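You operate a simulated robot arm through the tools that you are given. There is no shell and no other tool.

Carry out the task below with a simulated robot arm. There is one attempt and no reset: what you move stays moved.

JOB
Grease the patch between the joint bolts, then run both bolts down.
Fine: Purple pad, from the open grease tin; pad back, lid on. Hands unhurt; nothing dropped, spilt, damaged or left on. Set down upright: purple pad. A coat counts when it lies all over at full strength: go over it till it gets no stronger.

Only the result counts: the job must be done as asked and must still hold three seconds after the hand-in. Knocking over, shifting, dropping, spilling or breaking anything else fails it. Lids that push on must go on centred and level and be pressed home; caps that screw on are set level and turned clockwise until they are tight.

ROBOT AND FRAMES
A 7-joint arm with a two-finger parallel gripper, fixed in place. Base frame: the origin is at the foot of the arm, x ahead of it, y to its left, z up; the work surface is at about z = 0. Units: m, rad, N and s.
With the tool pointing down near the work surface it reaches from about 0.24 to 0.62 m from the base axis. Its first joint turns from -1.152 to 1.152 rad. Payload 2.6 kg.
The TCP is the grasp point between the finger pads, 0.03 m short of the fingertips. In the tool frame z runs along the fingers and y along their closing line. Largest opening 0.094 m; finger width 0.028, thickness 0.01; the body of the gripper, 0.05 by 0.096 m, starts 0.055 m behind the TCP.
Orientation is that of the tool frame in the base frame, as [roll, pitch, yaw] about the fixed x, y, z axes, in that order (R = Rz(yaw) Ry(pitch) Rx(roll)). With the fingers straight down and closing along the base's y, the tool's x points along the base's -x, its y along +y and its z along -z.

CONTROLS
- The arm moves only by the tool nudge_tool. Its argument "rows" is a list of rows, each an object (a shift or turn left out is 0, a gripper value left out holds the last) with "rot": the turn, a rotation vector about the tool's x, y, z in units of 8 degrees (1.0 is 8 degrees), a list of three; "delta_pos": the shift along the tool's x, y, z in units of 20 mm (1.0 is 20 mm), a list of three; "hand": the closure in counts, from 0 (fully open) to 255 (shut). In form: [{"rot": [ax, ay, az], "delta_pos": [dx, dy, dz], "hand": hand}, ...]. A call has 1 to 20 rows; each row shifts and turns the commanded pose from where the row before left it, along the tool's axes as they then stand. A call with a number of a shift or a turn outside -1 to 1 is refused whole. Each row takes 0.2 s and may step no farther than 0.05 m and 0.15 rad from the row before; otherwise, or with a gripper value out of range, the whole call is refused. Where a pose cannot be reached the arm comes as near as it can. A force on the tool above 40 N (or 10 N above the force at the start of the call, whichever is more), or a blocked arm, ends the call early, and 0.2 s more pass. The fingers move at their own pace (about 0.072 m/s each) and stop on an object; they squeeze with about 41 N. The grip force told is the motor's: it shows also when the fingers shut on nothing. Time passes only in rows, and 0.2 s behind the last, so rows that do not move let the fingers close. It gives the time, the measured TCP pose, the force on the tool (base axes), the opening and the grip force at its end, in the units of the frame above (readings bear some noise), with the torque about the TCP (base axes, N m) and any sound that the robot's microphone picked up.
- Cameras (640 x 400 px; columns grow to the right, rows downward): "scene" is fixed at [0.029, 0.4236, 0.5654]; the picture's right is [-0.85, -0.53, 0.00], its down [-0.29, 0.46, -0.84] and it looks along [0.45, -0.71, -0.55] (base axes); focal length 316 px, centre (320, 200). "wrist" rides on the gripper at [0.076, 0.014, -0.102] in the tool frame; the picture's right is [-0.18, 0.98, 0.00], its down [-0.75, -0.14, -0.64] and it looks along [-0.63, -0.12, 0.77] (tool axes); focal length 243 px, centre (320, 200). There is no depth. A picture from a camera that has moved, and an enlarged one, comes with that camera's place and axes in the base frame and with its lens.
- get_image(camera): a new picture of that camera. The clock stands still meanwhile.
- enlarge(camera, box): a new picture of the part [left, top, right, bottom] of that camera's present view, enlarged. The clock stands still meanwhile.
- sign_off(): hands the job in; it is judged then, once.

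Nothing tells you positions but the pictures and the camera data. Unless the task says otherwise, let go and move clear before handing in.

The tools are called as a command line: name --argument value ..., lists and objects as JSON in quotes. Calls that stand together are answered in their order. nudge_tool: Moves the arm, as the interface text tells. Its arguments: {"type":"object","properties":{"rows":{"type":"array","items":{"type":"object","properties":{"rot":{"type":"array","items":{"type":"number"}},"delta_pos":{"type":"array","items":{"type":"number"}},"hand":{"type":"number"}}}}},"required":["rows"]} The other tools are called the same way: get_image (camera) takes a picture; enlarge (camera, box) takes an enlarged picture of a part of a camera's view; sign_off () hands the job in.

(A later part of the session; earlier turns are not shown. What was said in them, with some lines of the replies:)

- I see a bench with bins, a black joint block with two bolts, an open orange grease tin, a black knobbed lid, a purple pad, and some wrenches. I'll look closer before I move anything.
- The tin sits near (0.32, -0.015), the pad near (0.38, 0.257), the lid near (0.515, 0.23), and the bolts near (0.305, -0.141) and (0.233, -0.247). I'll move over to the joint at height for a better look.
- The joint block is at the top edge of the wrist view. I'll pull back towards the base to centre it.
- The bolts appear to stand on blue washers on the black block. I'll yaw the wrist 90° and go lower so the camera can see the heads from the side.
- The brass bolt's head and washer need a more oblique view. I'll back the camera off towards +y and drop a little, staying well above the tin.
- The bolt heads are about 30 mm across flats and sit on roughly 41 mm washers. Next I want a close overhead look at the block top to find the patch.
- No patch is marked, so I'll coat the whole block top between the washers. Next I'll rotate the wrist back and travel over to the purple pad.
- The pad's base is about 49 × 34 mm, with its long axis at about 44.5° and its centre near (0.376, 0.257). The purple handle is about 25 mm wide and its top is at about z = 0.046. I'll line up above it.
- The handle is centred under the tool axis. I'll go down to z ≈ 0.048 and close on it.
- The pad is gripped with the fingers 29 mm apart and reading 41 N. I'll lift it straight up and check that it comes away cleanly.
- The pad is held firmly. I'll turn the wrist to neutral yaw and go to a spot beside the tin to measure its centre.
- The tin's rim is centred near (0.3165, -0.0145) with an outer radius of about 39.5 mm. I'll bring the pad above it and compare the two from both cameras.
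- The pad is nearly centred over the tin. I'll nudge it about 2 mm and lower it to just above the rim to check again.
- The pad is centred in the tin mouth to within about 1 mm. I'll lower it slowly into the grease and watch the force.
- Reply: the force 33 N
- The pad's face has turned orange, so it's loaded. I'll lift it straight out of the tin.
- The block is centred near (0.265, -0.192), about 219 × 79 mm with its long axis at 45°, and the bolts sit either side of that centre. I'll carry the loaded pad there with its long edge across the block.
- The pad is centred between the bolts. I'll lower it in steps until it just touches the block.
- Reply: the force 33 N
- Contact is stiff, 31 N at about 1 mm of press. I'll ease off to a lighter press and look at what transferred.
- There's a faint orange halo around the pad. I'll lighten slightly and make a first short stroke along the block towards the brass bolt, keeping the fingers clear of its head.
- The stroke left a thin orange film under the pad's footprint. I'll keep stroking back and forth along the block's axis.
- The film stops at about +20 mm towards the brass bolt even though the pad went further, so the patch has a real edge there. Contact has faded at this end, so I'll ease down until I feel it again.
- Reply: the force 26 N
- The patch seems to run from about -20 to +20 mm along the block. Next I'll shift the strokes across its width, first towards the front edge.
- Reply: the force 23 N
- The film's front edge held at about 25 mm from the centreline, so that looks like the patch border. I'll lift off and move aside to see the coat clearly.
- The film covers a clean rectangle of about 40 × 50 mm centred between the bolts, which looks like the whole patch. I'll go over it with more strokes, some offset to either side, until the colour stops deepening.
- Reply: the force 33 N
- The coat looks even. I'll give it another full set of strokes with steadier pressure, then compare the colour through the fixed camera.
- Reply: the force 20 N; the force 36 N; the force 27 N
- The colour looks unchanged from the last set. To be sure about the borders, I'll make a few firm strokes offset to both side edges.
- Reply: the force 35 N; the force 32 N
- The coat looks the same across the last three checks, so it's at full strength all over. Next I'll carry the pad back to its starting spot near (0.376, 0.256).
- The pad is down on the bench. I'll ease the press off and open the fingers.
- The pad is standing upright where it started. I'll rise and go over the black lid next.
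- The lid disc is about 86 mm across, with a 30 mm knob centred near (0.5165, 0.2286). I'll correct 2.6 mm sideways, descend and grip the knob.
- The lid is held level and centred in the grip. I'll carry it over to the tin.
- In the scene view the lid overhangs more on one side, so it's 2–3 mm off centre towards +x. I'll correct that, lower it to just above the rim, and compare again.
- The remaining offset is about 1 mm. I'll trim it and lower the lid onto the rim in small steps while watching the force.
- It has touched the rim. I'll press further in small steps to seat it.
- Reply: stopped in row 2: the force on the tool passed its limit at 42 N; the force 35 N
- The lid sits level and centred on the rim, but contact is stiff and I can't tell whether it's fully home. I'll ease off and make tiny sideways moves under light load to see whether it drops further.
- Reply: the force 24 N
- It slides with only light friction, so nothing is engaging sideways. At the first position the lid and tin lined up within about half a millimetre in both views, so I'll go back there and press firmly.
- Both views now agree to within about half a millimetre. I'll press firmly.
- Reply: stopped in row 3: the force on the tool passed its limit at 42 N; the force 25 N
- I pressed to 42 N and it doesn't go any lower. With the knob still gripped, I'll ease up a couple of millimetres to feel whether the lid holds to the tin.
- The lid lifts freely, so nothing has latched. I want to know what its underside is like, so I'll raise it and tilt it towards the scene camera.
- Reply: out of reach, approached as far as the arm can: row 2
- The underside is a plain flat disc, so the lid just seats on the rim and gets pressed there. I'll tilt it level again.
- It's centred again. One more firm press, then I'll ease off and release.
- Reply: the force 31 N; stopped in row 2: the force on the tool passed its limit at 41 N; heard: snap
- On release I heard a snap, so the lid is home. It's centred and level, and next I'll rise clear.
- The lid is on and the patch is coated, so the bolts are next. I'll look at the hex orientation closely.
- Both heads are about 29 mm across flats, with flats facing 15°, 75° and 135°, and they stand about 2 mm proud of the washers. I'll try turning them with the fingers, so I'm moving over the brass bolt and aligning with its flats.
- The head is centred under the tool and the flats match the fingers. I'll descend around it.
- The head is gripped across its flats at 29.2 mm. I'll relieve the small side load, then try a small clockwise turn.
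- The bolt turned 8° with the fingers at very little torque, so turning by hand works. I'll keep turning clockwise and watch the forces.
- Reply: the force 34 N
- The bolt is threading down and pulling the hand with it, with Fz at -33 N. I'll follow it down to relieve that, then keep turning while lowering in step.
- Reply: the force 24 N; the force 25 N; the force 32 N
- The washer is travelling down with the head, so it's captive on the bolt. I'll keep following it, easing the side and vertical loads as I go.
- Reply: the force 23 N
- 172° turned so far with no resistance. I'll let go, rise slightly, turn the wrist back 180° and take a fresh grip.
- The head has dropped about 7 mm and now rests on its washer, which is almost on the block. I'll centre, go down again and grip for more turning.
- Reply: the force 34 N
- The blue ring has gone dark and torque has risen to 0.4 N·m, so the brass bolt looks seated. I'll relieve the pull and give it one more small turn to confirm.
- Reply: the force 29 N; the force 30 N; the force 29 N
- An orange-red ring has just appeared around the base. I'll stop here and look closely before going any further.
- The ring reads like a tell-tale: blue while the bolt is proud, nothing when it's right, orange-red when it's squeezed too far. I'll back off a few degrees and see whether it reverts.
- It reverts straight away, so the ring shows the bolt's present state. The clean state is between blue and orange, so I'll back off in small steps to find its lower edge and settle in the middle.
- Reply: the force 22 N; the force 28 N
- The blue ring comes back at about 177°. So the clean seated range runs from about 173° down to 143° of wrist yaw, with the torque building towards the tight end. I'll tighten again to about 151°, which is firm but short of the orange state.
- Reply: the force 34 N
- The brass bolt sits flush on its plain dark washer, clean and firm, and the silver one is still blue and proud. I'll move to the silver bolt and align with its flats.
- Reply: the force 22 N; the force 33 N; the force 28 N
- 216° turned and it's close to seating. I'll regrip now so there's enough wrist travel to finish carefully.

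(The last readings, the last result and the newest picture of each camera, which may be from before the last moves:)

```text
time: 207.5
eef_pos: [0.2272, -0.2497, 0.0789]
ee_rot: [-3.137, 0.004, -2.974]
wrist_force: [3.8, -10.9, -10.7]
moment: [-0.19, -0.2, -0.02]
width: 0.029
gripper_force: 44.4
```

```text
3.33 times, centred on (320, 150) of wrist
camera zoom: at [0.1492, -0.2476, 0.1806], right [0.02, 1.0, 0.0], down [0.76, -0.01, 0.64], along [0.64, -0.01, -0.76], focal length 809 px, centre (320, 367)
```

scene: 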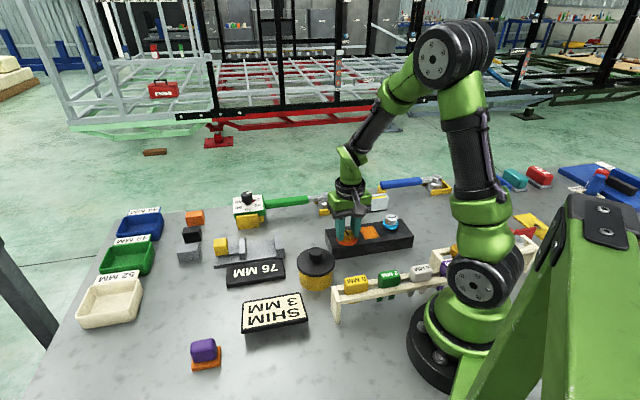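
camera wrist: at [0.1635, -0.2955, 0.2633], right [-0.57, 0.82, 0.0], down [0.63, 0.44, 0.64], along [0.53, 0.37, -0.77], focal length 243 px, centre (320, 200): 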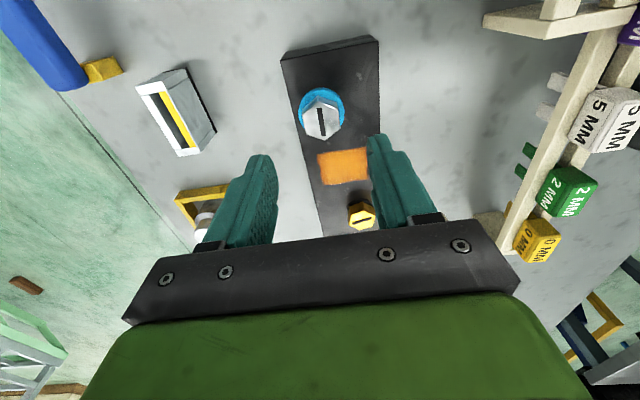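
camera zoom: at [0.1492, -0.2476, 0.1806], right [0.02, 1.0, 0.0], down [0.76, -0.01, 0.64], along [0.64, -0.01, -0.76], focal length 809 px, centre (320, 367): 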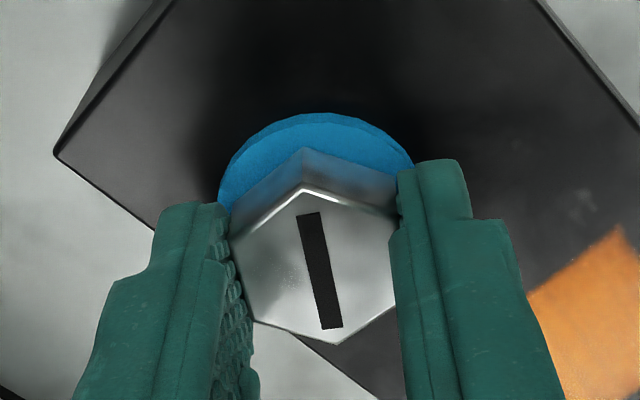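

nudge_tool --rows '[{"rot": [0, 0, 0.5], "delta_pos": [0, -0.02, 0.02]}, {"rot": [0, 0, 0.5], "delta_pos": [0, 0, 0.006]}, {"rot": [0, 0, 0]}]'

enlarge --camera "wrist" --box '[260, 90, 380, 210]'

nudge_tool --rows '[{"rot": [0, 0, 0.5], "delta_pos": [0, 0, 0.008]}, {"rot": [0, 0, 0.5], "delta_pos": [0, 0, 0.006]}, {"rot": [0, 0, 0]}]'

enlarge --camera "wrist" --box '[260, 90, 380, 210]'

```text
time: 208.3
eef_pos: [0.227, -0.2496, 0.0775]
ee_rot: [-3.141, 0.002, -3.113]
wrist_force: [13.6, -13.1, -20.3]
moment: [-0.25, 0.66, 0.03]
width: 0.0291
gripper_force: 45.2
```

```text
3.33 times, centred on (320, 150) of wrist
camera zoom: at [0.1502, -0.2369, 0.1804], right [0.16, 0.99, 0.0], down [0.76, -0.12, 0.64], along [0.64, -0.1, -0.76], focal length 809 px, centre (320, 367)
```

zoom: 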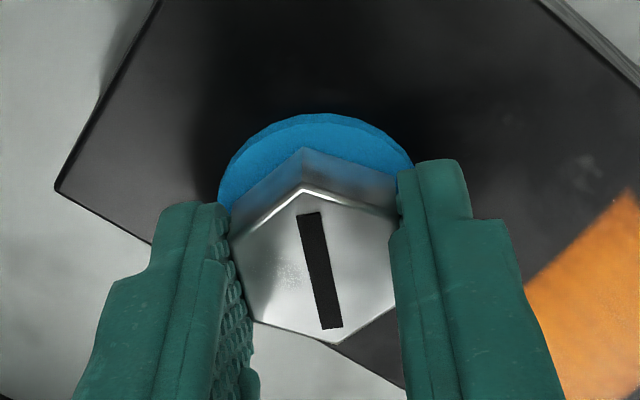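

```text
time: 209.1
eef_pos: [0.2265, -0.2492, 0.0785]
ee_rot: [-3.141, 0.003, 3.027]
wrist_force: [12.2, -5.9, -26.2]
moment: [-0.18, -0.94, 0.04]
width: 0.0292
gripper_force: 45.2
```

```text
3.33 times, centred on (320, 150) of wrist
camera zoom: at [0.1526, -0.2264, 0.1803], right [0.29, 0.96, 0.0], down [0.73, -0.23, 0.64], along [0.62, -0.19, -0.77], focal length 809 px, centre (320, 367)
```

zoom: 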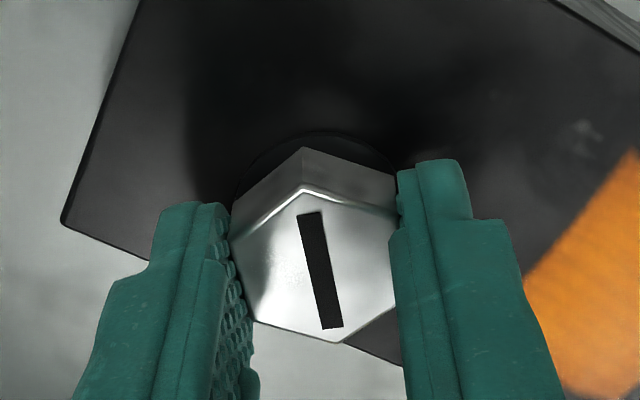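

The silver bolt's ring has just vanished. I'll tighten about 20° more to match the brass bolt's firmness, checking as I go.

nudge_tool --rows '[{"delta_pos": [-0.025, -0.01, 0.03]}, {"rot": [0, 0, 0.5], "delta_pos": [0, 0, 0.006]}, {"rot": [0, 0, 0.5], "delta_pos": [0, 0, 0.004]}, {"rot": [0, 0, 0]}]'

nudge_tool --rows '[{"rot": [0, 0, 0.5], "delta_pos": [0, 0, 0.004]}, {"rot": [0, 0, 0.3], "delta_pos": [0, 0, 0.0]}, {"rot": [0, 0, 0]}]'

enlarge --camera "wrist" --box '[260, 90, 380, 210]'

```text
time: 210.1
eef_pos: [0.228, -0.2495, 0.0771]
ee_rot: [3.139, 0.002, 2.889]
wrist_force: [0.2, 12.7, 6.1]
moment: [0.34, 0.36, -0.04]
width: 0.0296
gripper_force: 45.0
```

```text
time: 210.9
eef_pos: [0.2268, -0.25, 0.0788]
ee_rot: [3.139, -0.001, 2.777]
wrist_force: [-4.6, 18.9, -0.2]
moment: [0.02, -0.7, 0.07]
width: 0.0296
gripper_force: 44.4
```

```text
3.33 times, centred on (320, 150) of wrist
camera zoom: at [0.1609, -0.2086, 0.1799], right [0.52, 0.85, 0.0], down [0.65, -0.4, 0.64], along [0.55, -0.33, -0.77], focal length 809 px, centre (320, 367)
```

zoom: 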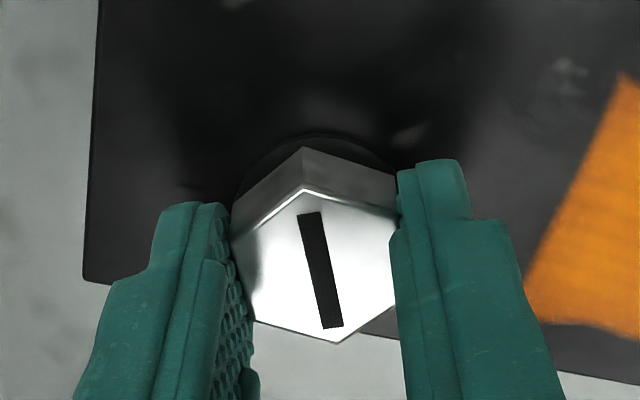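

nudge_tool --rows '[{"delta_pos": [0.015, 0.03, 0]}, {"rot": [0, 0, 0.5], "delta_pos": [0, 0, 0.004]}, {"rot": [0, 0, 0]}]'

enlarge --camera "wrist" --box '[260, 90, 380, 210]'

nudge_tool --rows '[{"rot": [0, 0, 0.3]}, {"rot": [0, 0, 0]}]'

enlarge --camera "wrist" --box '[260, 90, 380, 210]'

```text
time: 211.7
eef_pos: [0.2279, -0.2493, 0.0779]
ee_rot: [3.141, 0.001, 2.706]
wrist_force: [-3.0, 11.6, -3.4]
moment: [0.53, 0.86, 0.24]
width: 0.0292
gripper_force: 45.5
```

```text
3.33 times, centred on (320, 150) of wrist
camera zoom: at [0.1639, -0.2037, 0.1796], right [0.58, 0.81, 0.0], down [0.62, -0.45, 0.64], along [0.52, -0.37, -0.77], focal length 809 px, centre (320, 367)
```

zoom: 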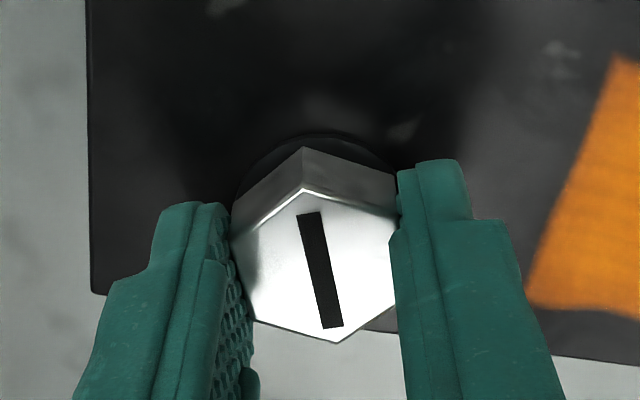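

```text
time: 212.3
eef_pos: [0.2275, -0.249, 0.0778]
ee_rot: [-3.139, 0.001, 2.665]
wrist_force: [-8.8, 12.3, -2.2]
moment: [0.22, 0.25, 0.22]
width: 0.0297
gripper_force: 45.0
```

```text
3.33 times, centred on (320, 150) of wrist
camera zoom: at [0.1659, -0.201, 0.1795], right [0.61, 0.79, 0.0], down [0.6, -0.47, 0.64], along [0.51, -0.39, -0.77], focal length 809 px, centre (320, 367)
```

zoom: 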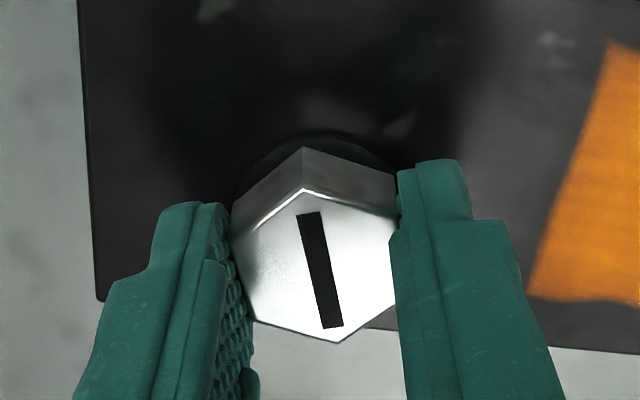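

nudge_tool --rows '[{"rot": [0, 0, 0.25]}, {"rot": [0, 0, 0]}]'

enlarge --camera "wrist" --box '[260, 90, 380, 210]'

```text
time: 212.9
eef_pos: [0.2279, -0.2489, 0.0766]
ee_rot: [3.14, 0.001, 2.63]
wrist_force: [-10.5, 13.6, 2.1]
moment: [0.02, -0.14, 0.27]
width: 0.0292
gripper_force: 45.2
```

```text
3.33 times, centred on (320, 150) of wrist
camera zoom: at [0.1676, -0.199, 0.1795], right [0.64, 0.77, 0.0], down [0.59, -0.49, 0.64], along [0.49, -0.41, -0.77], focal length 809 px, centre (320, 367)
```

zoom: 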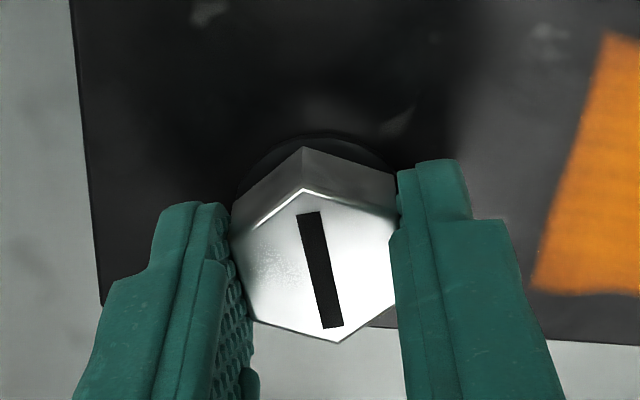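

Silver is seated with no ring and about 0.27 N·m. I'll release it with a narrow opening and lift clear.

nudge_tool --rows '[{"hand": 170}, {"hand": 135}, {"hand": 135}, {"delta_pos": [0, 0, -0.7]}, {"delta_pos": [0, 0, -0.9]}, {"delta_pos": [0, 0, -1]}, {"delta_pos": [0, 0, -1]}, {"delta_pos": [0, 0, -1]}]'

enlarge --camera "scene" --box '[325, 205, 405, 255]'

get_image --camera "wrist"

```text
time: 214.7
eef_pos: [0.2284, -0.2479, 0.1697]
ee_rot: [3.141, 0.0, 2.629]
wrist_force: [-0.7, -0.1, 0.8]
moment: [-0.03, -0.02, 0.02]
width: 0.0443
gripper_force: 0.0
```

```text
8.00 times, centred on (365, 230) of scene
camera zoom: at [0.029, 0.4236, 0.5654], right [-0.85, -0.53, 0.0], down [-0.29, 0.46, -0.84], along [0.45, -0.71, -0.55], focal length 2532 px, centre (-40, -40)
```

zoom: 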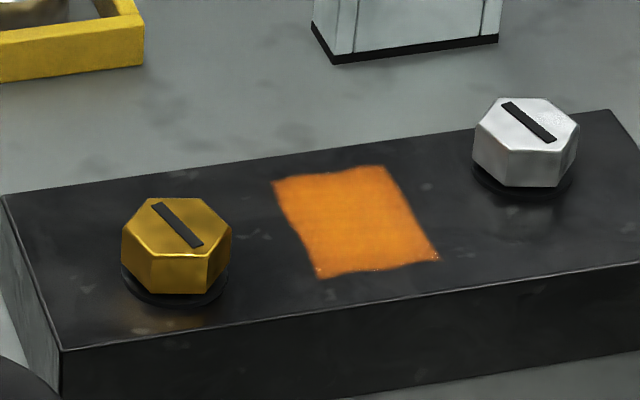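

```text
taken
camera wrist: at [0.1675, -0.1989, 0.2725], right [0.64, 0.77, 0.0], down [0.59, -0.49, 0.64], along [0.49, -0.41, -0.77], focal length 243 px, centre (320, 200)
```

wrist: 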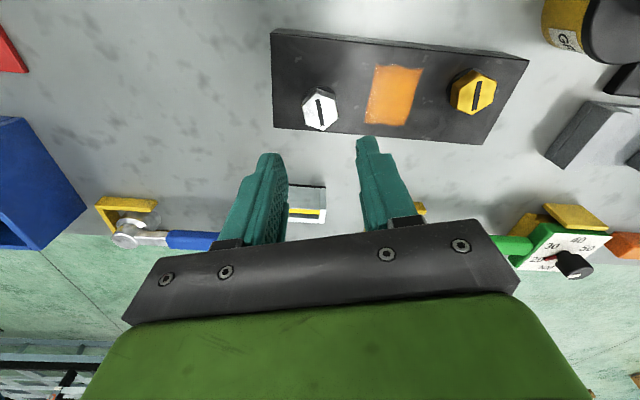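

Both bolts are down on their dark washers with matching slots. I'll move the arm clear and check the whole bench before handing in.

nudge_tool --rows '[{"delta_pos": [0, 0, -1]}, {"delta_pos": [0, 0, -1]}, {"delta_pos": [0, 0, -1]}, {"delta_pos": [0, 0, -1]}, {"delta_pos": [0, 0, -1]}, {"delta_pos": [0, 0, -1]}, {"delta_pos": [0, 0, -1]}, {"delta_pos": [0, 0, -1]}, {"rot": [0, 0, -0.9], "hand": 0}, {"rot": [0, 0, -0.9]}, {"rot": [0, 0, -0.9]}, {"rot": [0, 0, -0.9]}]'

nudge_tool --rows '[{"delta_pos": [-0.7, 1, 0]}, {"delta_pos": [-0.7, 1, 0]}, {"delta_pos": [-0.7, 1, 0]}, {"delta_pos": [-0.7, 1, 0]}, {"delta_pos": [-0.7, 1, 0]}, {"delta_pos": [-0.7, 1, 0]}, {"delta_pos": [-0.7, 1, 0]}, {"delta_pos": [-0.7, 1, 0]}, {"delta_pos": [-0.7, 1, 0]}, {"delta_pos": [-0.7, 1, 0]}, {"delta_pos": [0, 1, 0]}, {"delta_pos": [0, 1, 0]}, {"delta_pos": [0, 1, 0]}, {"delta_pos": [0, 1, 0]}]'

get_image --camera "scene"

get_image --camera "wrist"

enlarge --camera "scene" --box '[270, 190, 430, 300]'

enlarge --camera "scene" --box '[80, 200, 340, 390]'

```text
time: 217.3
eef_pos: [0.2277, -0.2492, 0.3287]
ee_rot: [-3.139, 0.002, 3.135]
wrist_force: [-0.7, -0.3, -0.3]
moment: [-0.02, 0.0, 0.04]
width: 0.094
gripper_force: 0.1
```

```text
time: 220.3
eef_pos: [0.3683, 0.0305, 0.3287]
ee_rot: [-3.14, 0.003, 3.133]
wrist_force: [-0.3, -0.5, 0.3]
moment: [0.0, 0.0, -0.01]
width: 0.0941
gripper_force: 0.1
```

```text
taken
```

scene: 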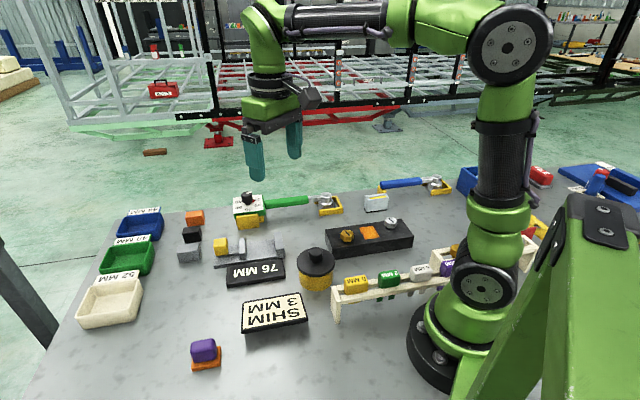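

```text
taken
camera wrist: at [0.2909, 0.0458, 0.4312], right [0.19, 0.98, 0.0], down [0.75, -0.15, 0.64], along [0.63, -0.12, -0.76], focal length 243 px, centre (320, 200)
```

wrist: 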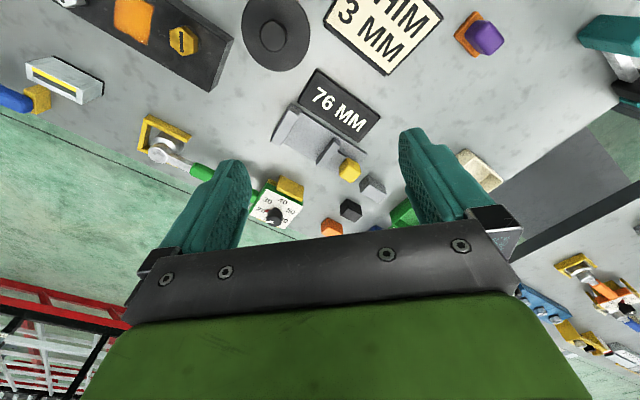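

```text
3.64 times, centred on (350, 245) of scene
camera zoom: at [0.029, 0.4236, 0.5654], right [-0.85, -0.53, 0.0], down [-0.29, 0.46, -0.84], along [0.45, -0.71, -0.55], focal length 1151 px, centre (211, 36)
```

zoom: 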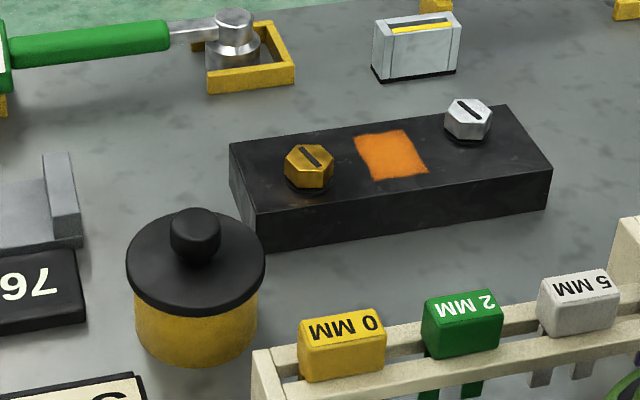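

```text
2.11 times, centred on (210, 295) of scene
camera zoom: at [0.029, 0.4236, 0.5654], right [-0.85, -0.53, 0.0], down [-0.29, 0.46, -0.84], along [0.45, -0.71, -0.55], focal length 666 px, centre (552, 0)
```

zoom: 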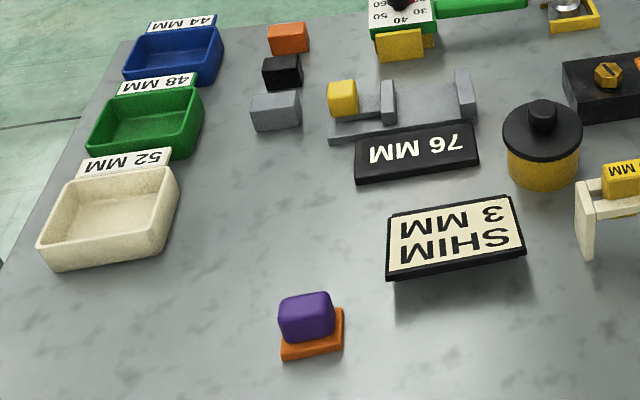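

enlarge --camera "scene" --box '[355, 220, 400, 250]'

enlarge --camera "scene" --box '[295, 240, 340, 295]'

```text
13.33 times, centred on (378, 235) of scene
camera zoom: at [0.029, 0.4236, 0.5654], right [-0.85, -0.53, 0.0], down [-0.29, 0.46, -0.84], along [0.45, -0.71, -0.55], focal length 4220 px, centre (-447, -267)
```

zoom: 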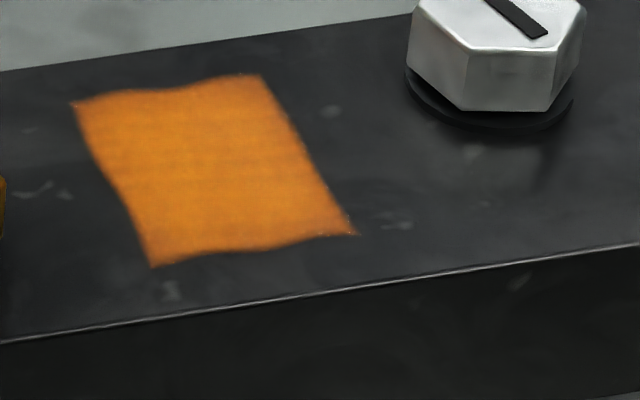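

```text
7.27 times, centred on (318, 268) of scene
camera zoom: at [0.029, 0.4236, 0.5654], right [-0.85, -0.53, 0.0], down [-0.29, 0.46, -0.84], along [0.45, -0.71, -0.55], focal length 2302 px, centre (338, -291)
```

zoom: 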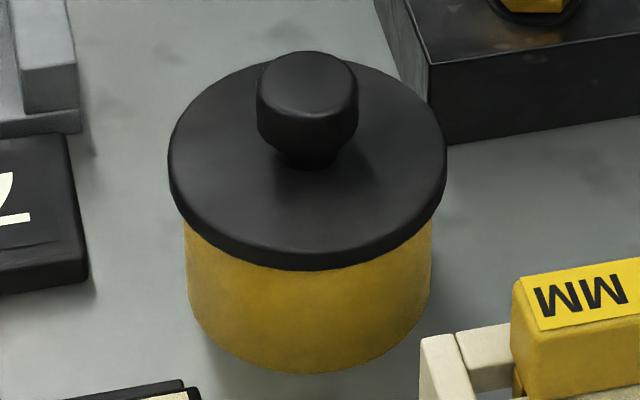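

The bench looks as the job asks. The patch is evenly coated, both bolts are down with no ring showing, the lid is level and centred, and the purple pad stands upright in its place. The arm is clear and the gripper empty, so I'm handing in.

sign_off

```text
The job is handed in.
```

I handed the job in with the patch greased and both bolts run down. No verdict has come back. One call on the bolts was my own judgement; it's explained under "Bolts".

- **Grease:** I loaded the purple pad once from the open tin and coated the patch between the bolts, about 40 × 50 mm. I went over it until the colour looked the same across three checks in a row. I did not reload the pad, so "full strength" rests on that unchanged colour.
- **Pad and lid:** The pad is back at its starting spot, standing upright. The lid is on the tin, centred and level. I pressed it to about 41 N, and it snapped home as I let go.
- **Bolts:** I turned both by hand with the gripper, not with a wrench. Each bolt showed a blue ring while it stood proud, and the ring vanished once the bolt was seated. Turning the brass bolt further brought up an orange-red ring, which cleared when I backed off. I took that as over-tight, so I left both bolts seated and firm with no ring showing, at about 0.35 N·m for brass and 0.27 N·m for silver. If the orange ring actually meant "properly tight", both bolts are slightly under.

I saw nothing knocked over, dropped or spilt, and the gripper finished open and clear of the bench.
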